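You operate a simulated robot arm through the tools that you are given. There is no shell and no other tool. Be economical: measure what you need, move in short steps, check, and stop when the job is done.

You are at the controls of a simulated robot arm. One attempt, no reset.

JOB
Set out the grey elbow on the grey turntable at 45.
Fine: saddle off to the cream board, turntable to 0 before loading; blue slider at the elbow's printed size.

The check looks at the end state, three seconds after you hand in, the way a careful person would. Anything else that was tipped, shoved, dropped, spilled or broken makes it a failure.

ROBOT AND FRAMES
A 7-joint arm with a two-finger parallel gripper, fixed in place. Base frame: the origin is at the foot of the arm, x ahead of it, y to its left, z up; the work surface is at about z = 86. Lengths are in cm, angles in rad, forces in N, time in s.
With the tool pointing down near the work surface it reaches from about 24 to 68 cm from the base axis. Its first joint turns from -1.152 to 1.152 rad. Payload 2.4 kg.
The tool frame sits at the grasp point between the pads (the TCP): z along the fingers, y along the line on which they close. The tips reach 3 cm beyond it. Largest opening 9.4 cm; finger width 2.8, thickness 1; the body of the gripper, 5 by 9.6 cm, starts 5.5 cm behind the TCP.
Orientation is that of the tool frame in the base frame, as a unit quaternion [w, x, y, z]. With the fingers straight down and closing along the base's y, the tool's x points along the base's -x, its y along +y and its z along -z.

CONTROLS
- The arm moves only by the tool move_arm. Its argument "rows" is a list that holds one entry, the list of rows, each a list of 6 numbers: the shift along the tool's x, y, z in cm, then the turn, a rotation vector about the tool's x, y, z in rad. In form: [[[tx, ty, tz, wx, wy, wz], ...]]. A call has 1 to 8 rows; each row is the pose to reach, as a shift and turn from the pose commanded when the call began, along the tool's axes at that moment. "hand" is the gripper command, from -1 (shut) to 1 (fully open), values between in proportion, set as the call begins (left out, the last holds). Rows are played at 5 a second. More than 5 cm and 0.15 rad between two rows, or a gripper value outside its range, and nothing of the call is played. Where a pose cannot be reached the arm comes as near as it can. A force on the tool above 40 N (or 10 N above the force at the start of the call, whichever is more), or a blocked arm, ends the call early, and 0.2 s more pass. The fingers move at their own pace (about 15.3 cm/s each) and stop on an object; they squeeze with about 21 N. The grip force told is the motor's: it shows also when the fingers shut on nothing. Time passes only in rows, and 0.2 s behind the last, so rows that repeat a pose let the fingers close. The reply holds the time, the measured pose of the TCP, the force on the tool along the base axes, the opening and the grip force, in the units named above and with some noise.
- Cameras (640 x 400 px; columns grow to the right, rows downward): "scene" is fixed at [3.07, 46.66, 144.99]; the picture's right is [-0.83, -0.56, 0.00], its down [-0.28, 0.41, -0.87] and it looks along [0.48, -0.72, -0.50] (base axes); focal length 339 px, centre (320, 200). "wrist" rides on the gripper at [-3.7, 0, -5.8] in the tool frame; the picture's right is [0.00, -1.00, 0.00], its down [0.97, 0.00, -0.24] and it looks along [0.24, 0.00, 0.97] (tool axes); focal length 218 px, centre (320, 200). There is no depth. A picture from a camera that has moved, and an enlarged one, comes with that camera's place and axes in the base frame and with its lens.
- capture(camera): a new picture of that camera. No time passes.
- inspect(camera, box): a new picture of the part [left, top, right, bottom] of that camera's present view, enlarged. No time passes.
- sign_off(): hands the job in; it is judged then, once.

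Work in short steps. Places have to be worked out from the pictures, the camera data and where the tool is seen: move nearer, look again, correct. Check each grasp and each placing, and mend what went wrong. You have 120 turns and 76 pictures in all, those below and enlarged ones among them. Open the gripper and draw the arm clear of the work before you hand the job in, unless the task says otherwise; then end with one line.

The tools are called after "Request:" by a JSON object that holds its "api" and its "payload". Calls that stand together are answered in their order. move_arm: Moves the arm, as the interface text tells. Its arguments: {"type":"object","properties":{"rows":{"type":"array"},"hand":{"type":"number"}},"required":["rows"]} The other tools are called the same way: capture (camera) takes a picture; inspect (camera, box) takes an enlarged picture of a part of a camera's view; sign_off () hands the job in.

At the start:

```text
time_s: 0.0
position: [35.81, 1.77, 122.3]
tcp_rot: [0.0, 0.0, 1.0, 0.0]
contact_force: [0.2, 0.0, -0.1]
finger_gap: 9.42
finger_force: 0.1
```

scene: 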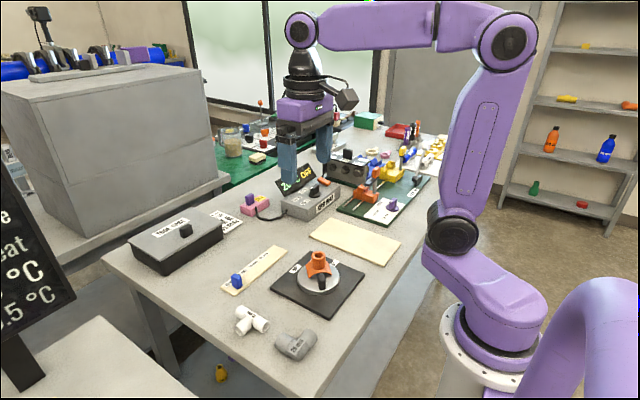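
wrist: 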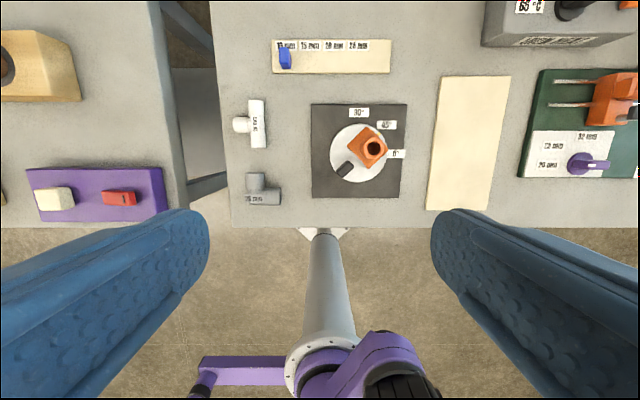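

I first look closer at the turntable, elbow and slider.

Request:
{"api": "inspect", "payload": {"camera": "wrist", "box": [220, 90, 420, 215]}}

Request:
{"api": "inspect", "payload": {"camera": "scene", "box": [200, 210, 400, 370]}}

Request:
{"api": "inspect", "payload": {"camera": "wrist", "box": [260, 30, 400, 90]}}

```text
3.20 times, centred on (320, 152) of wrist
camera zoom: at [39.41, 1.77, 128.14], right [0.0, -1.0, 0.0], down [-0.97, 0.0, 0.24], along [-0.24, 0.0, -0.97], focal length 698 px, centre (320, 352)
```

zoom: 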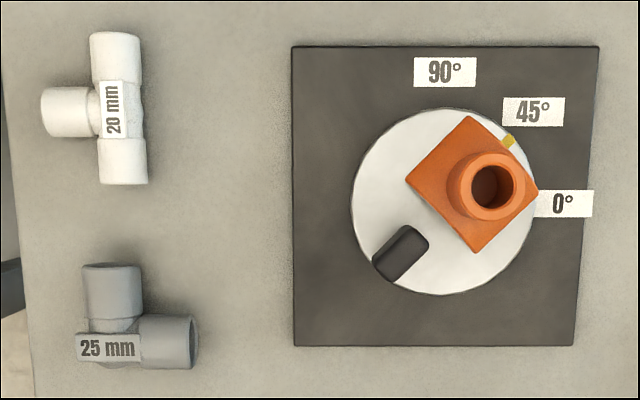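

```text
2.50 times, centred on (300, 290) of scene
camera zoom: at [3.07, 46.66, 144.99], right [-0.83, -0.56, 0.0], down [-0.28, 0.41, -0.87], along [0.48, -0.72, -0.5], focal length 846 px, centre (370, -25)
```

zoom: 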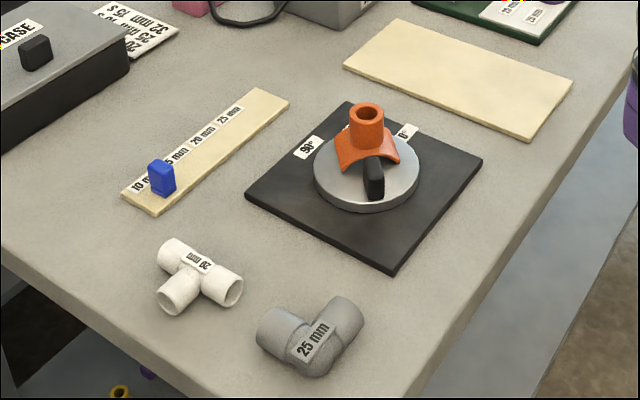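

```text
4.57 times, centred on (330, 60) of wrist
camera zoom: at [39.41, 1.77, 128.14], right [0.0, -1.0, 0.0], down [-0.97, 0.0, 0.24], along [-0.24, 0.0, -0.97], focal length 998 px, centre (274, 840)
```

zoom: 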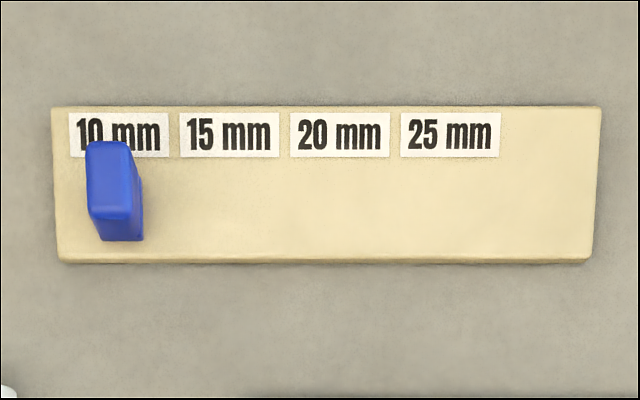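

The table is now mapped: disc centre is about (38.3, -5.1), with the mark at 45. The orange saddle is near (39.1, -6.3), the cream board near (40, -26), and the elbow is 25 mm. I move above the saddle and look closer.

Request:
{"api": "move_arm", "payload": {"rows": [[[-0.66, -1.62, 3.6, 0, 0, 0], [-1.32, -3.24, 7.2, 0, 0, 0], [-1.98, -4.86, 10.8, 0, 0, 0], [-2.64, -6.48, 14.4, 0, 0, 0], [-3.3, -8.07, 18, 0, 0, 0]]], "hand": 0.4}}

Request:
{"api": "capture", "payload": {"camera": "wrist"}}

Request:
{"api": "inspect", "payload": {"camera": "scene", "box": [250, 200, 410, 300]}}

```text
time_s: 1.2
position: [38.81, -5.97, 104.38]
tcp_rot: [0.001, -0.001, 1.0, 0.0]
contact_force: [0.4, -0.2, 0.4]
finger_gap: 6.59
finger_force: 0.0
```

```text
70 pictures are left
camera wrist: at [42.56, -6.22, 110.15], right [0.0, -1.0, 0.0], down [-0.97, 0.0, 0.24], along [-0.24, 0.0, -0.97], focal length 218 px, centre (320, 200)
```

wrist: 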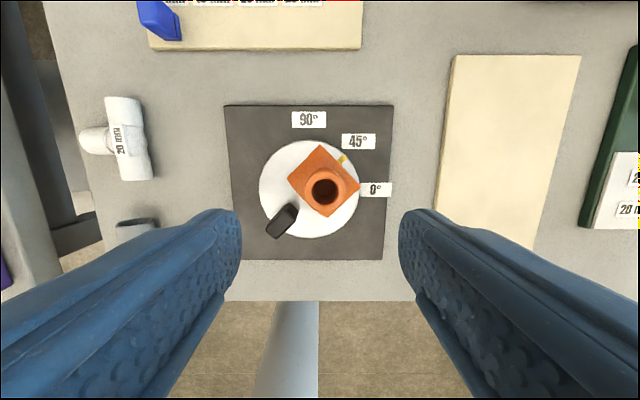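

```text
4.00 times, centred on (330, 250) of scene
camera zoom: at [3.07, 46.66, 144.99], right [-0.83, -0.56, 0.0], down [-0.28, 0.41, -0.87], along [0.48, -0.72, -0.5], focal length 1354 px, centre (280, 0)
```

zoom: 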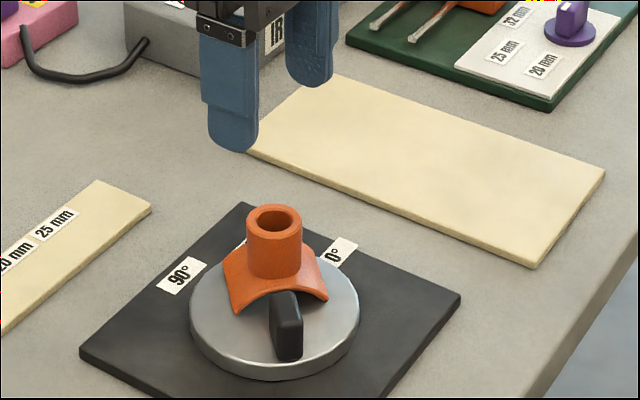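

Collar axis is at about (39.15, -6.55), top z≈92.5. I descend over it.

Request:
{"api": "move_arm", "payload": {"rows": [[[0, -0.25, 4, 0, 0, 0], [0, -0.25, 7, 0, 0, 0], [0, -0.25, 8, 0, 0, 0], [0, -0.25, 8, 0, 0, 0]]]}}

Request:
{"api": "capture", "payload": {"camera": "wrist"}}

Request:
{"api": "inspect", "payload": {"camera": "scene", "box": [250, 200, 410, 300]}}

```text
time_s: 2.2
position: [38.9, -6.51, 96.33]
tcp_rot: [0.0, 0.0, 1.0, 0.0]
contact_force: [1.0, 0.6, 0.2]
finger_gap: 6.6
finger_force: 0.1
```

```text
68 pictures are left
camera wrist: at [42.64, -6.57, 102.07], right [0.0, -1.0, 0.0], down [-0.97, 0.0, 0.24], along [-0.24, 0.0, -0.97], focal length 218 px, centre (320, 200)
```

wrist: 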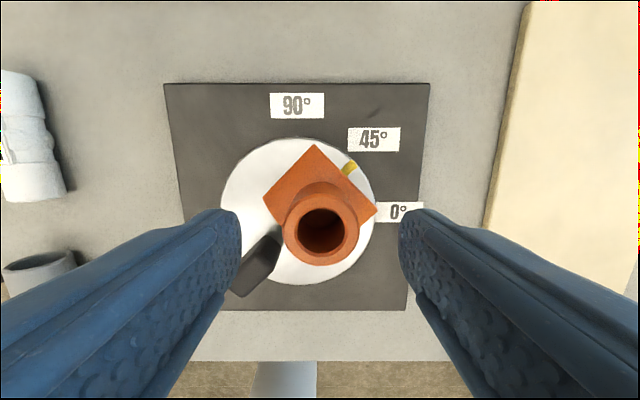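

```text
4.00 times, centred on (330, 250) of scene
camera zoom: at [3.07, 46.66, 144.99], right [-0.83, -0.56, 0.0], down [-0.28, 0.41, -0.87], along [0.48, -0.72, -0.5], focal length 1354 px, centre (280, 0)
```

zoom: 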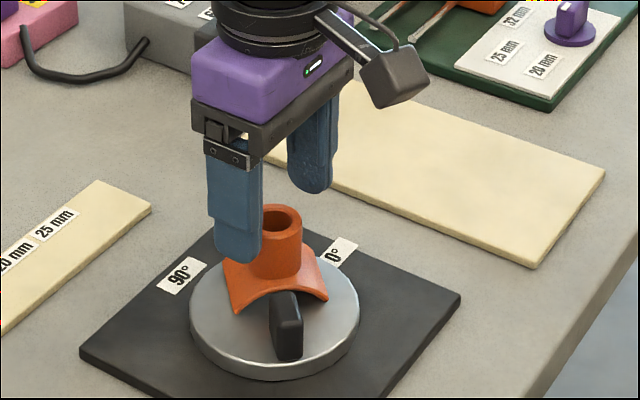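

The +y finger would pass close to the handle, so I turn the gripper 45° to close tangentially, clear of the handle.

Request:
{"api": "move_arm", "payload": {"rows": [[[0, 0, -1, 0, 0, 0.131], [0, 0, -1, 0, 0, 0.262], [0, 0, -1, 0, 0, 0.393], [0, 0, -1, 0, 0, 0.524], [0, 0, -1, 0, 0, 0.655], [0, 0, -1, 0, 0, 0.785], [0, 0, -0.5, 0, 0, 0.785], [0, 0, -0.5, 0, 0, 0.785]]]}}

Request:
{"api": "capture", "payload": {"camera": "wrist"}}

```text
time_s: 4.0
position: [38.98, -6.37, 96.97]
tcp_rot: [-0.001, 0.383, 0.924, 0.001]
contact_force: [-0.8, 0.1, 0.3]
finger_gap: 6.58
finger_force: 0.1
```

```text
66 pictures are left
camera wrist: at [41.58, -9.2, 102.71], right [-0.71, -0.71, 0.0], down [-0.69, 0.69, 0.24], along [-0.17, 0.17, -0.97], focal length 218 px, centre (320, 200)
```

wrist: 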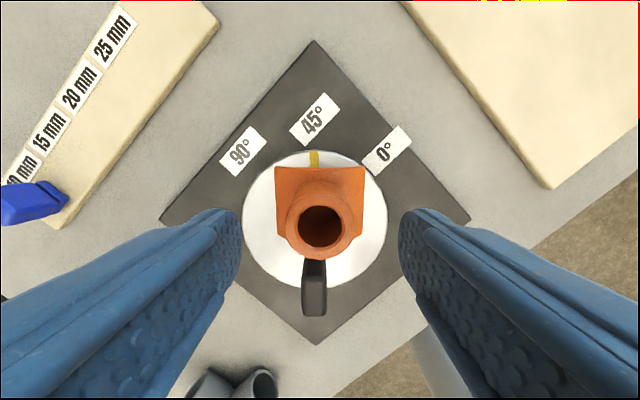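

The gripper is lined up with the collar. I descend and grip.

Request:
{"api": "move_arm", "payload": {"rows": [[[0, 0, 2, 0, 0, 0], [0, 0, 3.3, 0, 0, 0], [0, 0, 4.0, 0, 0, 0], [0, 0, 4.0, 0, 0, 0]]]}}

Request:
{"api": "move_arm", "payload": {"rows": [[[0, 0, 0, 0, 0, 0], [0, 0, 0, 0, 0, 0], [0, 0, 0, 0, 0, 0], [0, 0, 0, 0, 0, 0]]], "hand": -1}}

Request:
{"api": "inspect", "payload": {"camera": "scene", "box": [250, 200, 410, 300]}}

```text
time_s: 5.0
position: [38.98, -6.46, 92.78]
tcp_rot: [0.0, 0.382, 0.924, 0.0]
contact_force: [0.3, 0.7, -0.2]
finger_gap: 6.59
finger_force: 0.1
```

```text
time_s: 6.0
position: [38.88, -6.53, 92.83]
tcp_rot: [-0.001, 0.383, 0.924, -0.001]
contact_force: [-0.4, -0.2, 0.3]
finger_gap: 5.67
finger_force: 21.3
```

```text
4.00 times, centred on (330, 250) of scene
camera zoom: at [3.07, 46.66, 144.99], right [-0.83, -0.56, 0.0], down [-0.28, 0.41, -0.87], along [0.48, -0.72, -0.5], focal length 1354 px, centre (280, 0)
```

zoom: 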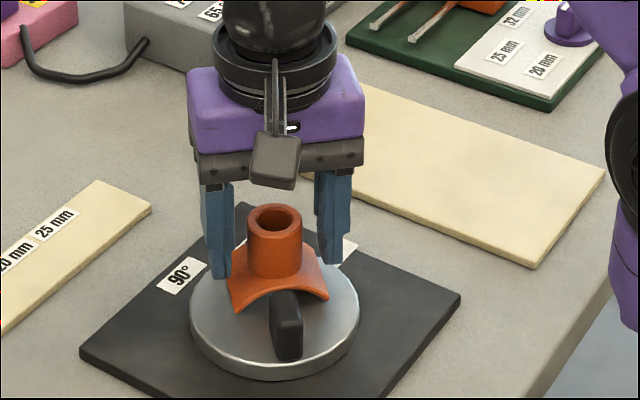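

The 5.67 gap shows the fingertips stopped on the saddle's flange edges. I'll open, rise 0.9 and close on the collar instead.

Request:
{"api": "move_arm", "payload": {"rows": [[[0, 0, 0, 0, 0, 0], [0, 0, -0.9, 0, 0, 0], [0, 0, -0.9, 0, 0, 0]]], "hand": 0.4}}

Request:
{"api": "move_arm", "payload": {"rows": [[[0, 0, 0, 0, 0, 0], [0, 0, 0, 0, 0, 0], [0, 0, 0, 0, 0, 0], [0, 0, 0, 0, 0, 0]]], "hand": -1}}

Request:
{"api": "inspect", "payload": {"camera": "scene", "box": [250, 200, 410, 300]}}

```text
time_s: 6.8
position: [38.95, -6.54, 93.75]
tcp_rot: [0.0, 0.383, 0.924, 0.0]
contact_force: [-0.6, -0.1, -0.2]
finger_gap: 6.56
finger_force: 0.0
```

```text
time_s: 7.8
position: [38.88, -6.46, 93.76]
tcp_rot: [-0.001, 0.384, 0.924, 0.0]
contact_force: [0.4, -0.4, 2.9]
finger_gap: 3.28
finger_force: 21.4
```

```text
4.00 times, centred on (330, 250) of scene
camera zoom: at [3.07, 46.66, 144.99], right [-0.83, -0.56, 0.0], down [-0.28, 0.41, -0.87], along [0.48, -0.72, -0.5], focal length 1354 px, centre (280, 0)
```

zoom: 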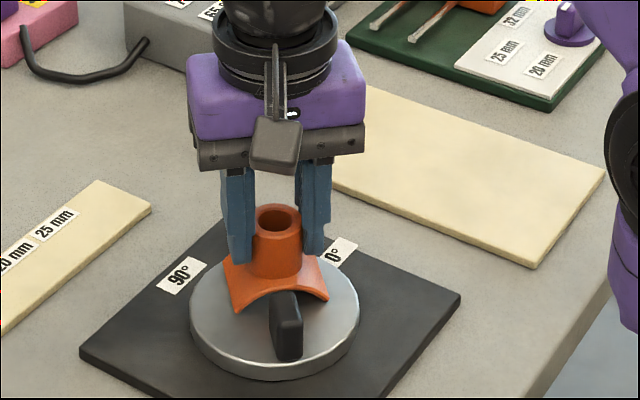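

Gripped on the collar (3.28 cm). I lift straight up.

Request:
{"api": "move_arm", "payload": {"rows": [[[0, 0, -2, 0, 0, 0], [0, 0, -5, 0, 0, 0], [0, 0, -8, 0, 0, 0], [0, 0, -8, 0, 0, 0]]]}}

Request:
{"api": "inspect", "payload": {"camera": "scene", "box": [230, 150, 430, 275]}}

```text
time_s: 8.8
position: [39.07, -6.2, 101.69]
tcp_rot: [0.0, 0.382, 0.924, 0.0]
contact_force: [-0.7, 0.0, -0.8]
finger_gap: 3.25
finger_force: 21.2
```

```text
3.20 times, centred on (330, 212) of scene
camera zoom: at [3.07, 46.66, 144.99], right [-0.83, -0.56, 0.0], down [-0.28, 0.41, -0.87], along [0.48, -0.72, -0.5], focal length 1083 px, centre (288, 160)
```

zoom: 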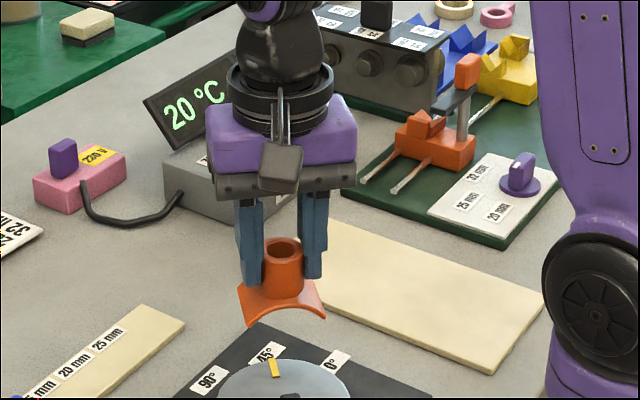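

Held level. I carry it over the cream board's centre at (39, -25.5).

Request:
{"api": "move_arm", "payload": {"rows": [[[-3.35, -3.35, 0, 0, 0, 0], [-6.7, -6.7, 0, 0, 0, 0], [-10.05, -10.05, 0, 0, 0, 0], [-13.4, -13.4, 0, 0, 0, 0], [-13.4, -13.4, 2, 0, 0, 0], [-13.4, -13.4, 4, 0, 0, 0], [-13.4, -13.4, 5, 0, 0, 0], [-13.4, -13.4, 5, 0, 0, 0]]]}}

Request:
{"api": "capture", "payload": {"camera": "wrist"}}

Request:
{"api": "inspect", "payload": {"camera": "scene", "box": [270, 150, 430, 275]}}

```text
time_s: 10.6
position: [39.04, -25.49, 96.65]
tcp_rot: [0.0, 0.383, 0.924, 0.0]
contact_force: [0.0, -0.4, 0.0]
finger_gap: 3.25
finger_force: 21.2
```

```text
62 pictures are left
camera wrist: at [41.62, -28.13, 102.55], right [-0.71, -0.71, 0.0], down [-0.69, 0.69, 0.24], along [-0.17, 0.17, -0.97], focal length 218 px, centre (320, 200)
```

wrist: 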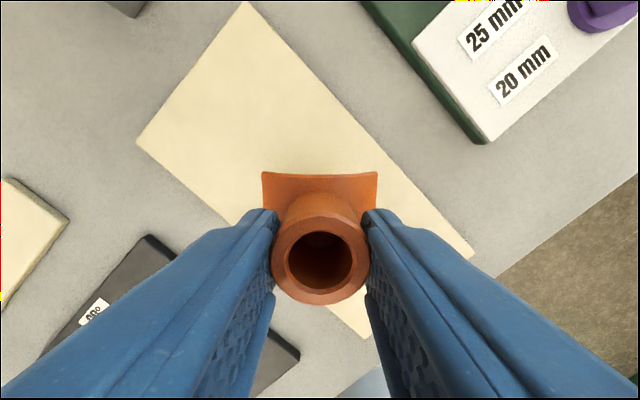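

```text
3.20 times, centred on (350, 212) of scene
camera zoom: at [3.07, 46.66, 144.99], right [-0.83, -0.56, 0.0], down [-0.28, 0.41, -0.87], along [0.48, -0.72, -0.5], focal length 1083 px, centre (224, 160)
```

zoom: 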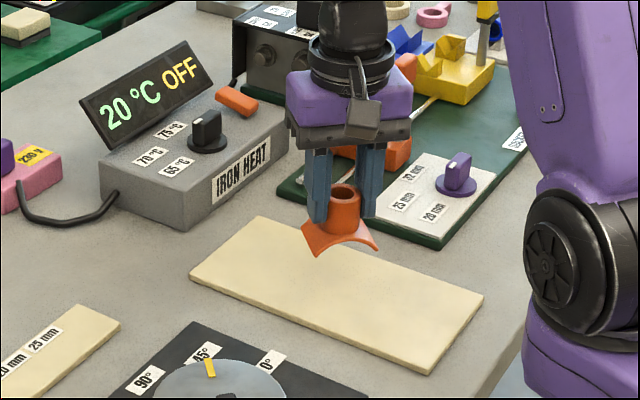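

The saddle is centred over the board (27–51 × -30.6…-19.3). I lower gently.

Request:
{"api": "move_arm", "payload": {"rows": [[[0, 0, 2, 0, 0, 0], [0, 0, 3.5, 0, 0, 0], [0, 0, 4.0, 0, 0, 0], [0, 0, 4.0, 0, 0, 0]]]}}

Request:
{"api": "inspect", "payload": {"camera": "scene", "box": [320, 190, 410, 260]}}

```text
time_s: 11.6
position: [38.97, -25.39, 92.7]
tcp_rot: [0.0, 0.382, 0.924, 0.0]
contact_force: [0.4, 0.0, -0.9]
finger_gap: 3.25
finger_force: 21.0
```

```text
5.71 times, centred on (365, 225) of scene
camera zoom: at [3.07, 46.66, 144.99], right [-0.83, -0.56, 0.0], down [-0.28, 0.41, -0.87], along [0.48, -0.72, -0.5], focal length 1935 px, centre (63, 57)
```

zoom: 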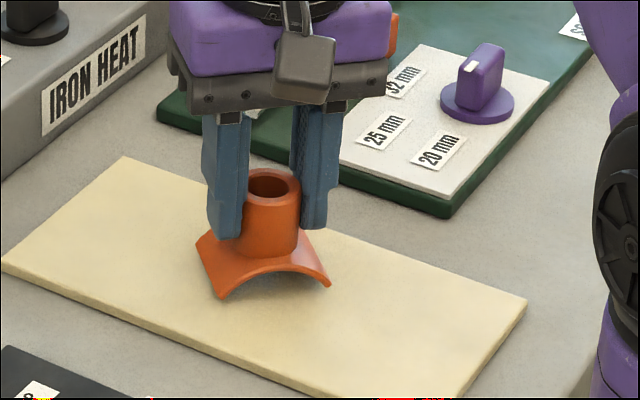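

Close to touching; I lower in small steps until the force rises.

Request:
{"api": "move_arm", "payload": {"rows": [[[0, 0, 0.2, 0, 0, 0], [0, 0, 0.4, 0, 0, 0], [0, 0, 0.6, 0, 0, 0]]]}}

```text
time_s: 12.4
position: [39.24, -25.28, 92.28]
tcp_rot: [0.001, 0.383, 0.924, 0.0]
contact_force: [-4.6, 6.3, 31.6]
finger_gap: 3.26
finger_force: 21.0
```

Contact at about z 92.3. I back off a touch and release.

Request:
{"api": "move_arm", "payload": {"rows": [[[0, 0, -0.15, 0, 0, 0], [0, 0, -0.15, 0, 0, 0]]]}}

Request:
{"api": "move_arm", "payload": {"rows": [[[0, 0, 0, 0, 0, 0], [0, 0, 0, 0, 0, 0], [0, 0, -2, 0, 0, 0], [0, 0, -6, 0, 0, 0], [0, 0, -10, 0, 0, 0], [0, 0, -10, 0, 0, 0]]], "hand": 0.4}}

Request:
{"api": "capture", "payload": {"camera": "wrist"}}

Request:
{"api": "inspect", "payload": {"camera": "scene", "box": [260, 190, 420, 290]}}

```text
time_s: 13.0
position: [39.01, -25.42, 92.32]
tcp_rot: [0.001, 0.382, 0.924, 0.0]
contact_force: [1.4, 2.8, 11.5]
finger_gap: 3.25
finger_force: 21.1
```

```text
time_s: 14.4
position: [38.97, -25.45, 102.3]
tcp_rot: [-0.001, 0.383, 0.924, 0.0]
contact_force: [0.0, -0.1, -0.5]
finger_gap: 6.59
finger_force: 0.1
```

```text
59 pictures are left
camera wrist: at [41.61, -28.27, 108.13], right [-0.71, -0.71, 0.0], down [-0.69, 0.69, 0.24], along [-0.17, 0.17, -0.97], focal length 218 px, centre (320, 200)
```

wrist: 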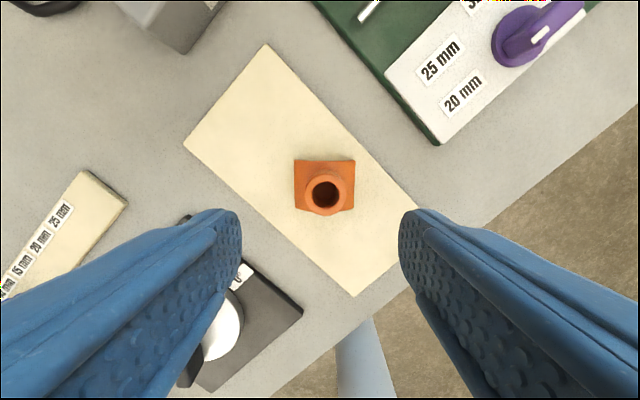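

```text
4.00 times, centred on (340, 240) of scene
camera zoom: at [3.07, 46.66, 144.99], right [-0.83, -0.56, 0.0], down [-0.28, 0.41, -0.87], along [0.48, -0.72, -0.5], focal length 1354 px, centre (240, 40)
```

zoom: 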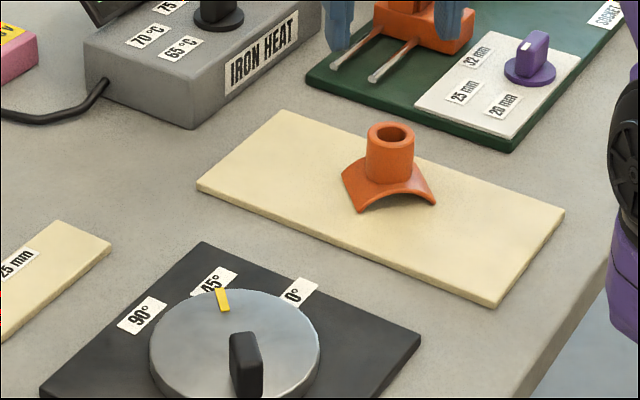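

Saddle stands on the cream board. Next the turntable: I move above its handle.

Request:
{"api": "move_arm", "payload": {"rows": [[[3.62, 2.77, 0, 0, 0, 0], [7.24, 5.54, 0, 0, 0, 0], [10.86, 8.31, 0, 0, 0, 0], [14.48, 11.08, 0, 0, 0, 0], [18.1, 13.86, 0, 0, 0, 0], [18.1, 13.86, 3, 0, 0, 0], [18.1, 13.86, 3, 0, 0, 0]]]}}

Request:
{"api": "capture", "payload": {"camera": "wrist"}}

Request:
{"api": "inspect", "payload": {"camera": "scene", "box": [260, 220, 380, 310]}}

```text
time_s: 16.0
position: [35.81, -2.84, 99.36]
tcp_rot: [0.001, 0.382, 0.924, 0.0]
contact_force: [-0.2, -0.3, 0.1]
finger_gap: 6.58
finger_force: 0.1
```

```text
57 pictures are left
camera wrist: at [38.5, -5.5, 105.17], right [-0.71, -0.71, 0.0], down [-0.69, 0.69, 0.24], along [-0.17, 0.17, -0.97], focal length 218 px, centre (320, 200)
```

wrist: 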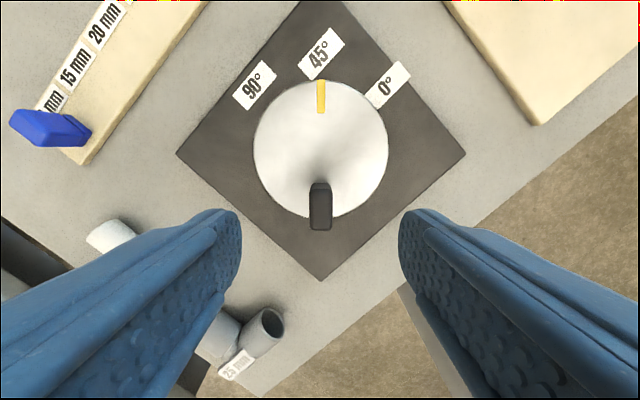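

```text
4.44 times, centred on (320, 265) of scene
camera zoom: at [3.07, 46.66, 144.99], right [-0.83, -0.56, 0.0], down [-0.28, 0.41, -0.87], along [0.48, -0.72, -0.5], focal length 1505 px, centre (320, -89)
```

zoom: 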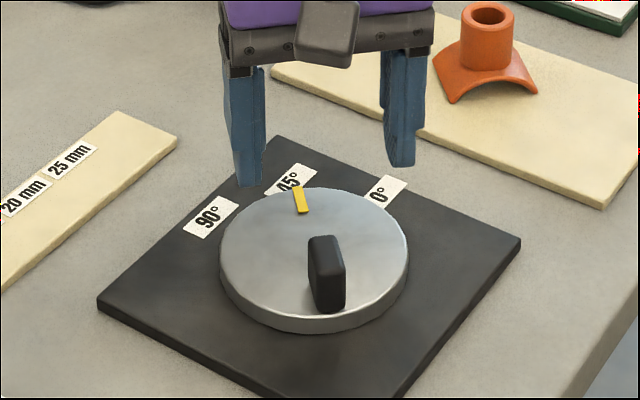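

The view is centred: disc centre ≈ (38.35, -5.35), handle radial at r≈2.6–4.9, about 1.6 wide. I descend and grip the handle.

Request:
{"api": "move_arm", "payload": {"rows": [[[0.3, 0, 3, 0, 0, 0], [0.3, 0, 5, 0, 0, 0], [0.3, 0, 6.5, 0, 0, 0], [0.3, 0, 7.2, 0, 0, 0], [0.3, 0, 7.2, 0, 0, 0]]]}}

Request:
{"api": "inspect", "payload": {"camera": "scene", "box": [260, 220, 380, 310]}}

Request:
{"api": "capture", "payload": {"camera": "wrist"}}

```text
time_s: 17.2
position: [35.71, -2.67, 92.08]
tcp_rot: [0.0, 0.382, 0.924, 0.0]
contact_force: [-0.6, 0.2, -0.4]
finger_gap: 6.55
finger_force: 0.0
```

```text
4.44 times, centred on (320, 265) of scene
camera zoom: at [3.07, 46.66, 144.99], right [-0.83, -0.56, 0.0], down [-0.28, 0.41, -0.87], along [0.48, -0.72, -0.5], focal length 1505 px, centre (320, -89)
```

zoom: 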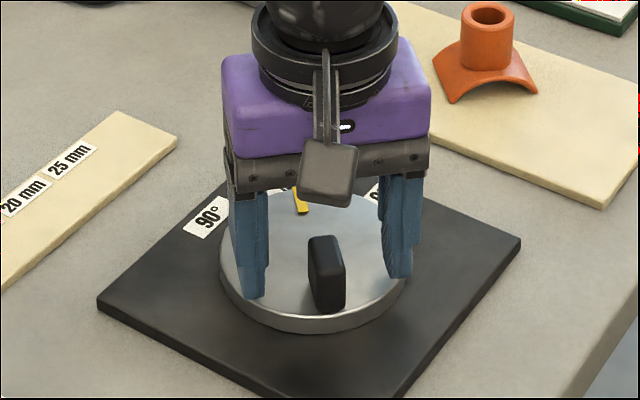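

```text
54 pictures are left
camera wrist: at [38.34, -5.33, 97.96], right [-0.71, -0.71, 0.0], down [-0.69, 0.69, 0.24], along [-0.17, 0.17, -0.97], focal length 218 px, centre (320, 200)
```

wrist: 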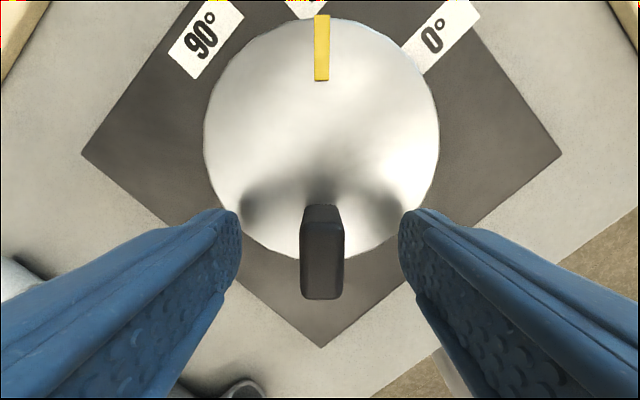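

Handle is centred between the fingers. I close on it.

Request:
{"api": "move_arm", "payload": {"rows": [[[0, 0, 0, 0, 0, 0], [0, 0, 0, 0, 0, 0], [0, 0, 0, 0, 0, 0], [0, 0, 0, 0, 0, 0]]], "hand": -1}}

```text
time_s: 18.2
position: [35.64, -2.63, 92.12]
tcp_rot: [-0.001, 0.384, 0.923, 0.0]
contact_force: [-5.6, -6.3, -2.0]
finger_gap: 1.55
finger_force: 45.0
```

Gripped (1.55). I turn the handle 45° clockwise (45→0) along an arc of radius 3.85.

Request:
{"api": "move_arm", "payload": {"rows": [[[-0.008, 0.252, 0, 0, 0, 0.0655], [-0.033, 0.503, 0, 0, 0, 0.131], [-0.074, 0.752, 0, 0, 0, 0.1965], [-0.131, 0.997, 0, 0, 0, 0.262], [-0.205, 1.238, 0, 0, 0, 0.327], [-0.293, 1.474, 0, 0, 0, 0.393]]]}}

Request:
{"api": "inspect", "payload": {"camera": "scene", "box": [260, 220, 380, 310]}}

```text
time_s: 18.9
position: [36.03, -2.35, 92.04]
tcp_rot: [-0.002, 0.453, 0.892, 0.0]
contact_force: [-6.4, -1.6, 9.8]
finger_gap: 1.58
finger_force: 45.0
stopped in row 3: the force on the tool passed its limit (the readings are from after the stop); the commanded pose is now the measured one
```

```text
4.44 times, centred on (320, 265) of scene
camera zoom: at [3.04, 46.66, 144.99], right [-0.83, -0.56, 0.0], down [-0.28, 0.41, -0.87], along [0.48, -0.72, -0.5], focal length 1505 px, centre (320, -89)
```

zoom: 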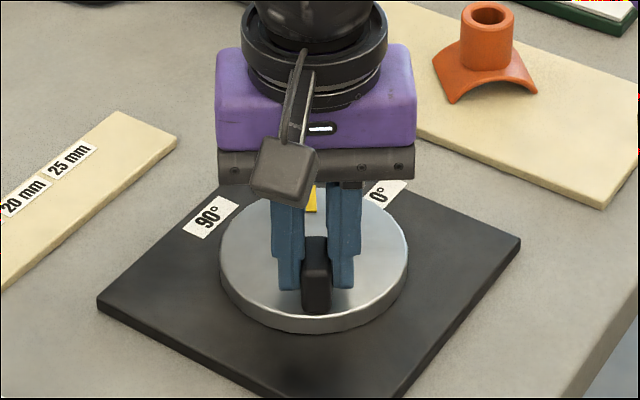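

Request:
{"api": "capture", "payload": {"camera": "wrist"}}

```text
52 pictures are left
camera wrist: at [38.28, -5.41, 97.95], right [-0.81, -0.59, 0.0], down [-0.57, 0.78, 0.24], along [-0.14, 0.19, -0.97], focal length 218 px, centre (320, 200)
```

wrist: 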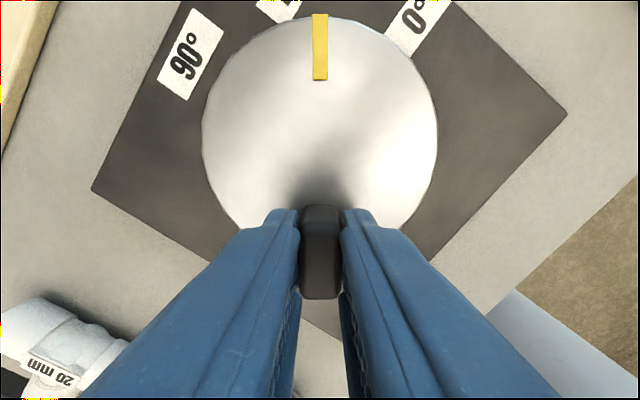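

The disc follows the handle; friction just tripped the limit. I continue more slowly.

Request:
{"api": "move_arm", "payload": {"rows": [[[-0.003, 0.156, 0, 0, 0, 0.04], [-0.012, 0.312, 0, 0, 0, 0.08], [-0.028, 0.467, 0, 0, 0, 0.12], [-0.05, 0.621, 0, 0, 0, 0.16], [-0.078, 0.775, 0, 0, 0, 0.2], [-0.112, 0.927, 0, 0, 0, 0.24], [-0.152, 1.078, 0, 0, 0, 0.28], [-0.198, 1.227, 0, 0, 0, 0.32]]]}}

```text
time_s: 20.8
position: [37.12, -1.8, 92.13]
tcp_rot: [-0.003, 0.589, 0.808, -0.002]
contact_force: [-5.9, -2.0, 10.8]
finger_gap: 1.57
finger_force: 45.1
stopped in row 8: the force on the tool passed its limit (the readings are from after the stop); the commanded pose is now the measured one
```

Now at 72°; 18° remain.

Request:
{"api": "move_arm", "payload": {"rows": [[[-0.003, 0.156, 0, 0, 0, 0.04], [-0.012, 0.312, 0, 0, 0, 0.08], [-0.028, 0.467, 0, 0, 0, 0.12], [-0.05, 0.621, 0, 0, 0, 0.16], [-0.078, 0.775, 0, 0, 0, 0.2], [-0.112, 0.927, 0, 0, 0, 0.24]]]}}

Request:
{"api": "capture", "payload": {"camera": "wrist"}}

```text
time_s: 22.1
position: [37.77, -1.77, 92.1]
tcp_rot: [-0.005, 0.682, 0.731, -0.002]
contact_force: [-18.1, -7.1, 20.3]
finger_gap: 1.57
finger_force: 44.7
```

```text
51 pictures are left
camera wrist: at [38.15, -5.49, 97.94], right [-1.0, -0.07, 0.01], down [-0.07, 0.97, 0.24], along [-0.03, 0.24, -0.97], focal length 218 px, centre (320, 200)
```

wrist: 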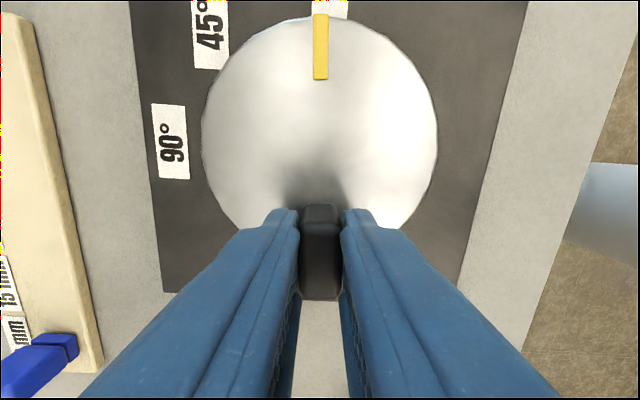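

At 86°; a final 4°.

Request:
{"api": "move_arm", "payload": {"rows": [[[-0.001, 0.09, 0, 0, 0, 0.023], [-0.004, 0.18, 0, 0, 0, 0.046], [-0.01, 0.275, 0, 0, 0, 0.07], [-0.01, 0.275, 0, 0, 0, 0.07]]]}}

Request:
{"api": "move_arm", "payload": {"rows": [[[0, 0, 0, 0, 0, 0], [0, 0, 0, 0, 0, 0], [0, 0, 0, 0, 0, 0]]], "hand": 0.2}}

Request:
{"api": "move_arm", "payload": {"rows": [[[0, 0, -3, 0, 0, 0], [0, 0, -7, 0, 0, 0], [0, 0, -11, 0, 0, 0], [0, 0, -11, 0, 0, 0]]]}}

Request:
{"api": "capture", "payload": {"camera": "wrist"}}

```text
time_s: 23.1
position: [37.99, -1.69, 92.12]
tcp_rot: [-0.005, 0.707, 0.707, -0.004]
contact_force: [-24.6, -15.3, 15.2]
finger_gap: 1.62
finger_force: 45.3
```

```text
time_s: 23.9
position: [38.28, -1.67, 92.12]
tcp_rot: [-0.003, 0.706, 0.708, -0.002]
contact_force: [-0.6, -0.3, 0.3]
finger_gap: 5.66
finger_force: 0.0
```

```text
time_s: 24.9
position: [38.59, -1.63, 102.85]
tcp_rot: [-0.003, 0.706, 0.708, -0.002]
contact_force: [-0.5, 0.5, 0.2]
finger_gap: 5.64
finger_force: 0.1
```

```text
50 pictures are left
camera wrist: at [38.51, -5.47, 108.75], right [-1.0, 0.0, 0.01], down [0.0, 0.97, 0.24], along [-0.01, 0.24, -0.97], focal length 218 px, centre (320, 200)
```

wrist: 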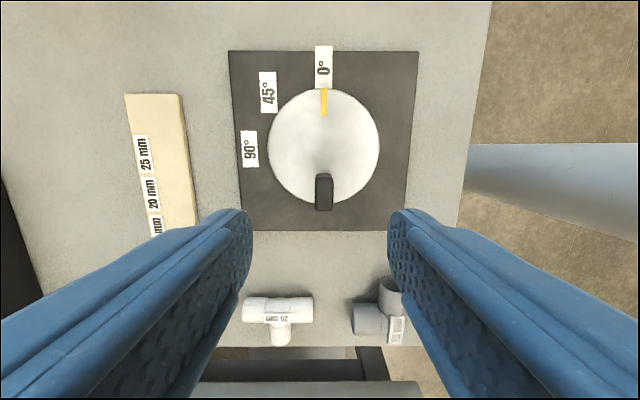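

Turntable is at 0 (mark at the label); centre ≈ (38.2, -5.45). Next I move over the elbow.

Request:
{"api": "move_arm", "payload": {"rows": [[[3.16, -2.02, 0, 0, 0, 0], [6.32, -4.05, 0, 0, 0, 0], [9.5, -6.1, 0, 0, 0, 0], [12.65, -8.1, 0, 0, 0, 0], [12.65, -8.1, 1.5, 0, 0, 0], [12.65, -8.1, 1.5, 0, 0, 0]]]}}

Request:
{"api": "capture", "payload": {"camera": "wrist"}}

Request:
{"api": "inspect", "payload": {"camera": "scene", "box": [220, 250, 420, 375]}}

```text
time_s: 26.4
position: [30.29, 11.19, 101.65]
tcp_rot: [-0.003, 0.706, 0.708, -0.001]
contact_force: [0.0, -0.2, 0.0]
finger_gap: 5.63
finger_force: 0.0
```

```text
49 pictures are left
camera wrist: at [30.39, 7.31, 107.32], right [-1.0, 0.0, 0.01], down [0.0, 0.97, 0.24], along [-0.01, 0.24, -0.97], focal length 218 px, centre (320, 200)
```

wrist: 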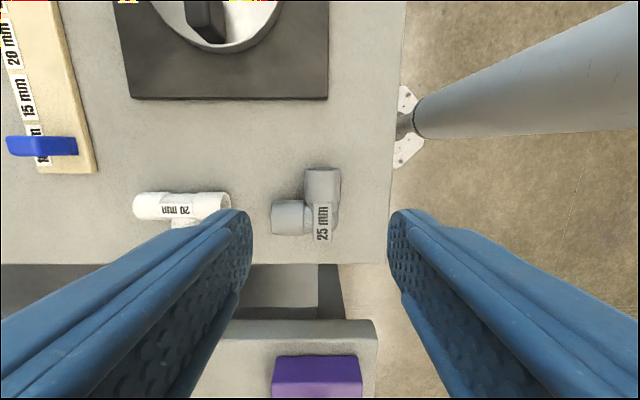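

```text
3.20 times, centred on (320, 312) of scene
camera zoom: at [3.07, 46.66, 144.99], right [-0.83, -0.56, 0.0], down [-0.28, 0.41, -0.87], along [0.48, -0.72, -0.5], focal length 1083 px, centre (320, -160)
```

zoom: 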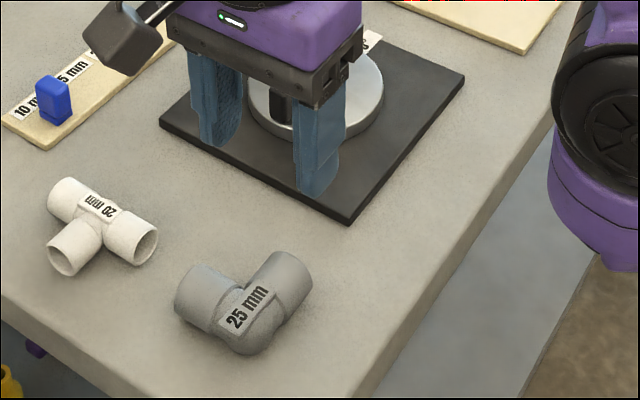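

Elbow: y-leg axis at x≈30.0, free from y 9.2 to 11.9; x-leg axis y≈13.5. I descend partway over the y-leg and check.

Request:
{"api": "move_arm", "payload": {"rows": [[[-0.7, -0.35, 3, 0, 0, 0], [-0.7, -0.35, 6, 0, 0, 0], [-0.7, -0.35, 8, 0, 0, 0], [-0.7, -0.35, 8, 0, 0, 0]]]}}

Request:
{"api": "capture", "payload": {"camera": "wrist"}}

Request:
{"api": "inspect", "payload": {"camera": "scene", "box": [220, 250, 420, 375]}}

```text
time_s: 27.4
position: [29.93, 10.57, 93.64]
tcp_rot: [-0.004, 0.707, 0.707, -0.002]
contact_force: [-0.7, 0.3, -0.4]
finger_gap: 5.63
finger_force: 0.0
```

```text
47 pictures are left
camera wrist: at [30.03, 6.68, 99.38], right [-1.0, 0.0, 0.01], down [0.0, 0.97, 0.24], along [-0.01, 0.24, -0.97], focal length 218 px, centre (320, 200)
```

wrist: 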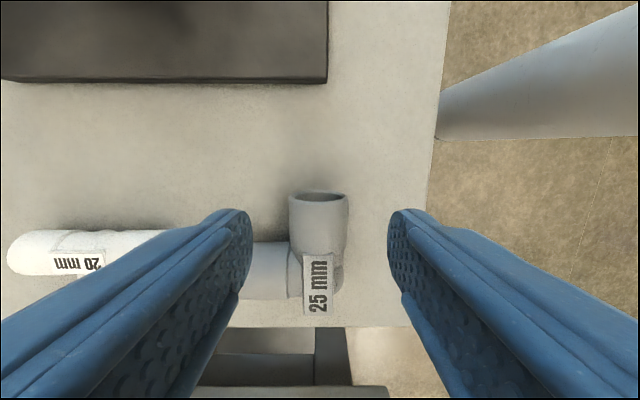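

```text
3.20 times, centred on (320, 312) of scene
camera zoom: at [3.07, 46.66, 144.99], right [-0.83, -0.56, 0.0], down [-0.28, 0.41, -0.87], along [0.48, -0.72, -0.5], focal length 1083 px, centre (320, -160)
```

zoom: 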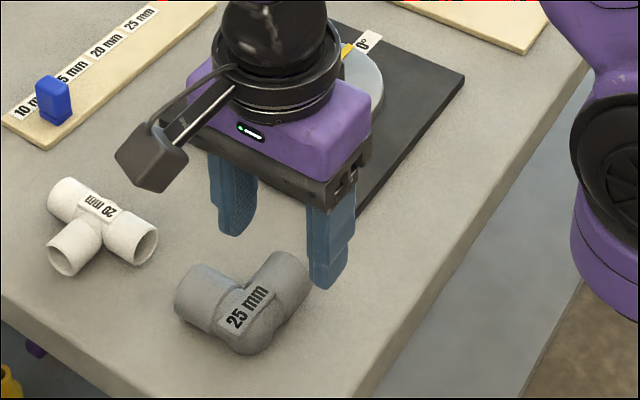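

Aligned; I shift 0.3 away from the other leg, descend to z≈89.5 and close.

Request:
{"api": "move_arm", "payload": {"rows": [[[-0.3, 0, 2, 0, 0, 0], [-0.3, 0, 3.2, 0, 0, 0], [-0.3, 0, 3.9, 0, 0, 0], [-0.3, 0, 3.9, 0, 0, 0]]]}}

Request:
{"api": "move_arm", "payload": {"rows": [[[0, 0, 0, 0, 0, 0], [0, 0, 0, 0, 0, 0], [0, 0, 0, 0, 0, 0], [0, 0, 0, 0, 0, 0]]], "hand": -1}}

Request:
{"api": "inspect", "payload": {"camera": "scene", "box": [220, 250, 420, 375]}}

```text
time_s: 28.4
position: [29.79, 10.14, 89.76]
tcp_rot: [-0.003, 0.706, 0.708, -0.002]
contact_force: [0.1, 1.1, -0.3]
finger_gap: 5.68
finger_force: 0.1
```

```text
time_s: 29.4
position: [29.88, 10.16, 89.8]
tcp_rot: [-0.004, 0.707, 0.708, -0.002]
contact_force: [-0.3, -1.0, 0.3]
finger_gap: 3.63
finger_force: 20.9
```

```text
3.20 times, centred on (320, 312) of scene
camera zoom: at [3.07, 46.66, 144.99], right [-0.83, -0.56, 0.0], down [-0.28, 0.41, -0.87], along [0.48, -0.72, -0.5], focal length 1083 px, centre (320, -160)
```

zoom: 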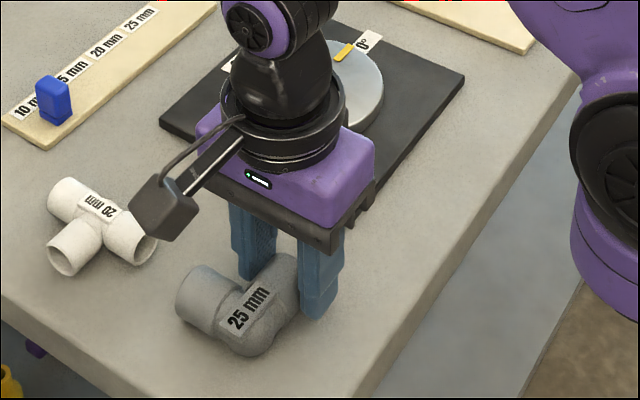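

Elbow gripped (3.63). I lift it and check.

Request:
{"api": "move_arm", "payload": {"rows": [[[0, 0, -1, 0, 0, 0], [0, 0, -3, 0, 0, 0], [0, 0, -6, 0, 0, 0], [0, 0, -9, 0, 0, 0], [0, 0, -9, 0, 0, 0]]]}}

Request:
{"api": "capture", "payload": {"camera": "wrist"}}

Request:
{"api": "inspect", "payload": {"camera": "scene", "box": [220, 215, 420, 340]}}

```text
time_s: 30.6
position: [29.71, 10.03, 98.81]
tcp_rot: [-0.003, 0.707, 0.708, -0.002]
contact_force: [0.3, -0.8, 0.1]
finger_gap: 3.62
finger_force: 21.3
```

```text
44 pictures are left
camera wrist: at [29.93, 6.24, 104.57], right [-1.0, 0.0, 0.01], down [0.0, 0.97, 0.24], along [-0.01, 0.24, -0.97], focal length 218 px, centre (320, 200)
```

wrist: 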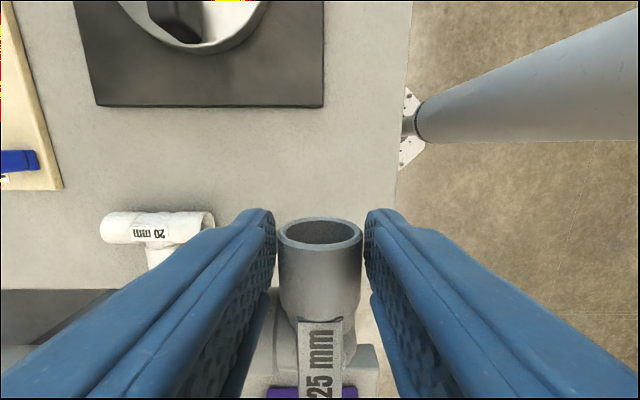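

```text
3.20 times, centred on (320, 278) of scene
camera zoom: at [3.07, 46.66, 144.99], right [-0.83, -0.56, 0.0], down [-0.28, 0.41, -0.87], along [0.48, -0.72, -0.5], focal length 1083 px, centre (320, -48)
```

zoom: 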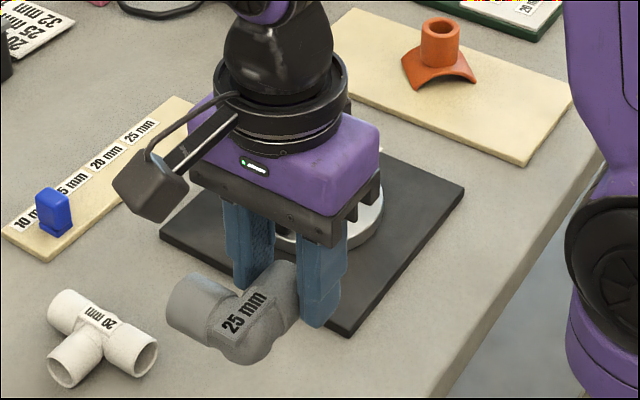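

Elbow is held level (bore ellipse matches a horizontal leg). I carry it so the elbow sits on the disc clear of the handle: TCP target (36.9, -8.55).

Request:
{"api": "move_arm", "payload": {"rows": [[[-3.72, 1.41, 0, 0, 0, 0], [-7.44, 2.82, 0, 0, 0, 0], [-11.16, 4.23, 0, 0, 0, 0], [-14.88, 5.64, 0, 0, 0, 0], [-18.6, 7.05, 0, 0, 0, 0], [-18.6, 7.05, 2, 0, 0, 0], [-18.6, 7.05, 3, 0, 0, 0], [-18.6, 7.05, 3, 0, 0, 0]]]}}

Request:
{"api": "capture", "payload": {"camera": "wrist"}}

Request:
{"api": "inspect", "payload": {"camera": "scene", "box": [240, 200, 400, 300]}}

```text
time_s: 32.4
position: [36.91, -8.54, 95.6]
tcp_rot: [-0.003, 0.707, 0.708, -0.001]
contact_force: [0.5, -0.6, -0.7]
finger_gap: 3.59
finger_force: 21.6
```

```text
42 pictures are left
camera wrist: at [36.96, -12.37, 101.41], right [-1.0, 0.0, 0.01], down [0.0, 0.97, 0.24], along [-0.01, 0.24, -0.97], focal length 218 px, centre (320, 200)
```

wrist: 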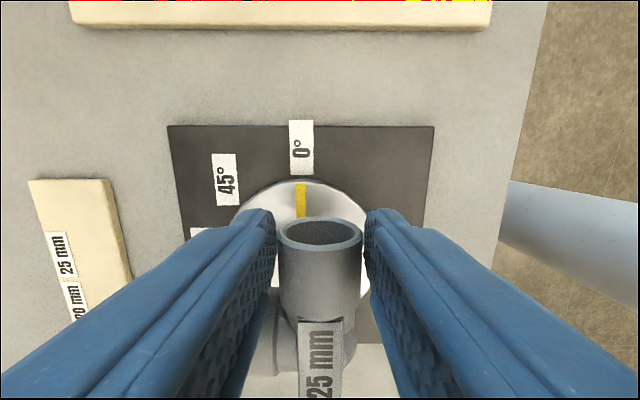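

```text
4.00 times, centred on (320, 250) of scene
camera zoom: at [3.07, 46.66, 144.99], right [-0.83, -0.56, 0.0], down [-0.28, 0.41, -0.87], along [0.48, -0.72, -0.5], focal length 1354 px, centre (320, 0)
```

zoom: 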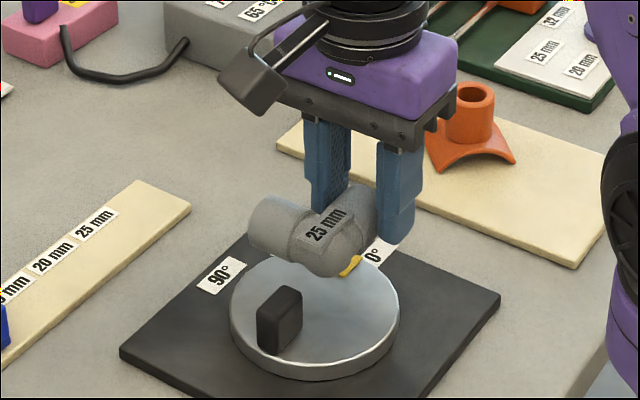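

Clear of the handle. I lower towards the disc (contact expected near TCP z 92.1).

Request:
{"api": "move_arm", "payload": {"rows": [[[0, 0, 1.5, 0, 0, 0], [0, 0, 2.7, 0, 0, 0], [0, 0, 3.1, 0, 0, 0], [0, 0, 3.1, 0, 0, 0]]]}}

Request:
{"api": "inspect", "payload": {"camera": "scene", "box": [260, 220, 380, 310]}}

```text
time_s: 33.4
position: [36.81, -8.47, 92.5]
tcp_rot: [-0.003, 0.707, 0.708, -0.003]
contact_force: [-0.5, -0.6, -0.3]
finger_gap: 3.62
finger_force: 20.7
```

```text
4.44 times, centred on (320, 265) of scene
camera zoom: at [3.07, 46.66, 144.99], right [-0.83, -0.56, 0.0], down [-0.28, 0.41, -0.87], along [0.48, -0.72, -0.5], focal length 1505 px, centre (320, -89)
```

zoom: 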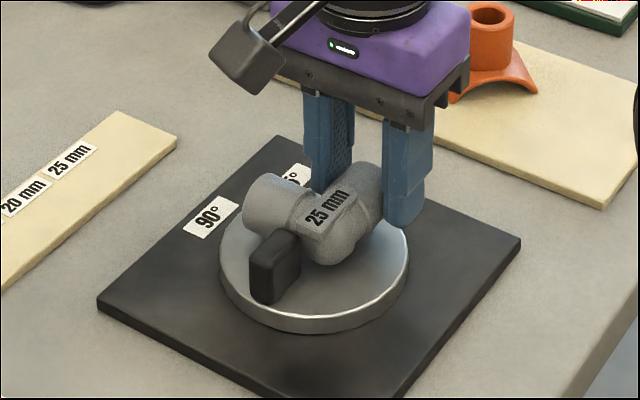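

Request:
{"api": "move_arm", "payload": {"rows": [[[-0.2, 0, 0, 0, 0, 0], [-0.2, 0, 0.15, 0, 0, 0], [-0.2, 0, 0.3, 0, 0, 0], [-0.2, 0, 0.4, 0, 0, 0]]]}}

```text
time_s: 34.4
position: [36.91, -8.66, 92.08]
tcp_rot: [-0.003, 0.706, 0.708, -0.001]
contact_force: [0.1, 0.1, -0.2]
finger_gap: 3.6
finger_force: 21.0
```

Request:
{"api": "move_arm", "payload": {"rows": [[[0, 0, 0.1, 0, 0, 0], [0, 0, 0.2, 0, 0, 0], [0, 0, 0.3, 0, 0, 0]]]}}

```text
time_s: 35.1
position: [36.96, -8.8, 92.03]
tcp_rot: [-0.002, 0.706, 0.708, -0.002]
contact_force: [-0.3, 3.0, 14.1]
finger_gap: 3.62
finger_force: 20.9
```

Contact (14 N) at z≈92.0. I release and rise straight up.

Request:
{"api": "move_arm", "payload": {"rows": [[[0, 0, -0.1, 0, 0, 0], [0, 0, -0.1, 0, 0, 0]]]}}

Request:
{"api": "move_arm", "payload": {"rows": [[[0, 0, 0, 0, 0, 0], [0, 0, 0, 0, 0, 0], [0, 0, 0, 0, 0, 0], [0, 0, -2, 0, 0, 0], [0, 0, -6, 0, 0, 0], [0, 0, -10, 0, 0, 0], [0, 0, -10, 0, 0, 0]]], "hand": 0.2}}

Request:
{"api": "capture", "payload": {"camera": "wrist"}}

Request:
{"api": "inspect", "payload": {"camera": "scene", "box": [260, 220, 380, 310]}}

```text
time_s: 35.8
position: [36.79, -8.81, 91.88]
tcp_rot: [-0.003, 0.706, 0.708, -0.002]
contact_force: [-0.2, -1.0, 0.0]
finger_gap: 3.6
finger_force: 21.5
```

```text
time_s: 37.4
position: [37.13, -8.71, 102.15]
tcp_rot: [-0.003, 0.706, 0.708, -0.003]
contact_force: [-0.5, -0.2, -0.2]
finger_gap: 5.64
finger_force: 0.1
```

```text
39 pictures are left
camera wrist: at [37.14, -12.57, 107.97], right [-1.0, 0.0, 0.01], down [0.0, 0.97, 0.24], along [-0.01, 0.24, -0.97], focal length 218 px, centre (320, 200)
```

wrist: 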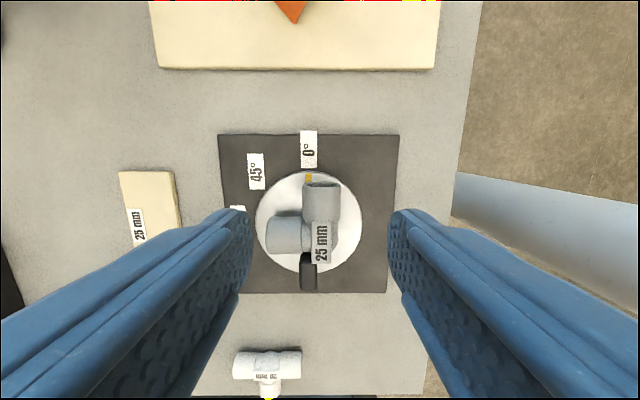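

```text
4.44 times, centred on (320, 265) of scene
camera zoom: at [3.07, 46.66, 144.99], right [-0.83, -0.56, 0.0], down [-0.28, 0.41, -0.87], along [0.48, -0.72, -0.5], focal length 1505 px, centre (320, -89)
```

zoom: 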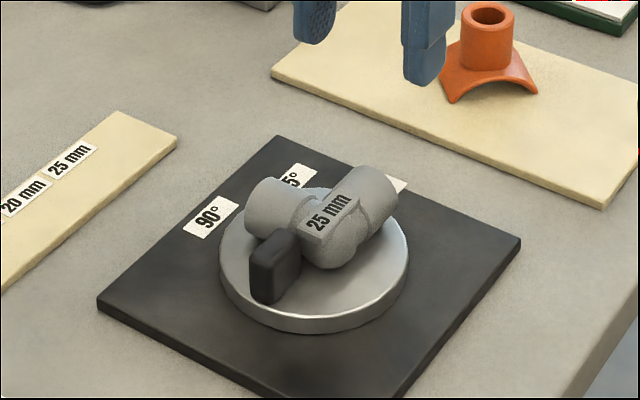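

Elbow sits on the disc. I move over the handle to check the clearance.

Request:
{"api": "move_arm", "payload": {"rows": [[[3.7, 0.5, 0, 0, 0, 0], [7.3, 1.1, 0, 0, 0, 0], [7.3, 1.1, 3, 0, 0, 0], [7.3, 1.1, 3, 0, 0, 0]]]}}

Request:
{"api": "capture", "payload": {"camera": "wrist"}}

```text
time_s: 38.4
position: [38.17, -1.35, 98.81]
tcp_rot: [-0.004, 0.707, 0.708, -0.002]
contact_force: [-0.6, -0.3, 0.7]
finger_gap: 5.66
finger_force: 0.1
```

```text
37 pictures are left
camera wrist: at [38.32, -5.19, 104.76], right [-1.0, 0.0, 0.01], down [0.0, 0.97, 0.24], along [-0.01, 0.24, -0.97], focal length 218 px, centre (320, 200)
```

wrist: 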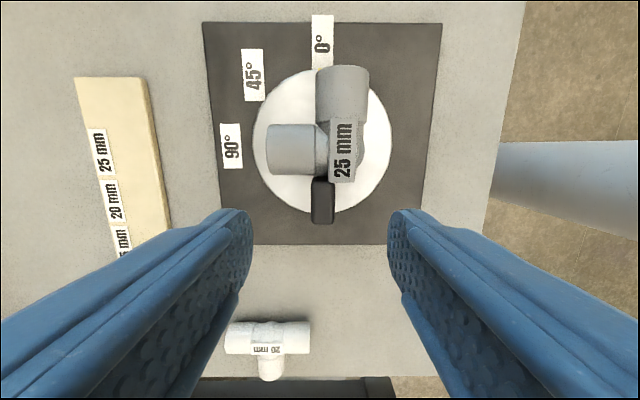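

Request:
{"api": "inspect", "payload": {"camera": "wrist", "box": [240, 120, 400, 230]}}

Request:
{"api": "inspect", "payload": {"camera": "scene", "box": [295, 245, 355, 300]}}

```text
3.64 times, centred on (320, 175) of wrist
camera zoom: at [38.32, -5.19, 104.76], right [-1.0, 0.0, 0.01], down [0.0, 0.97, 0.24], along [-0.01, 0.24, -0.97], focal length 794 px, centre (320, 291)
```

zoom: 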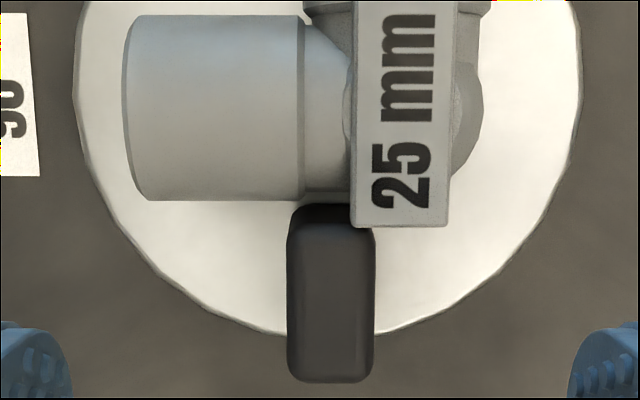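

```text
7.27 times, centred on (325, 272) of scene
camera zoom: at [3.07, 46.66, 144.99], right [-0.83, -0.56, 0.0], down [-0.28, 0.41, -0.87], along [0.48, -0.72, -0.5], focal length 2462 px, centre (284, -327)
```

zoom: 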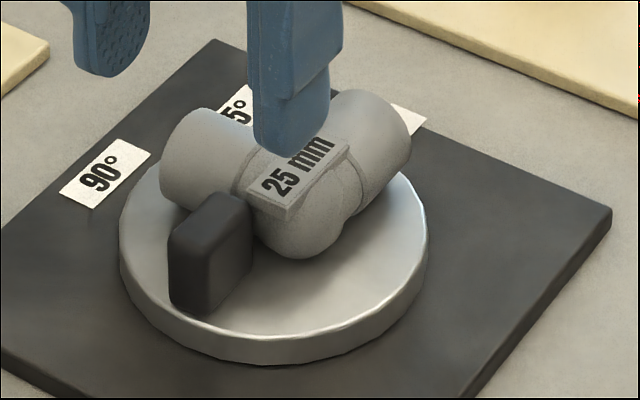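

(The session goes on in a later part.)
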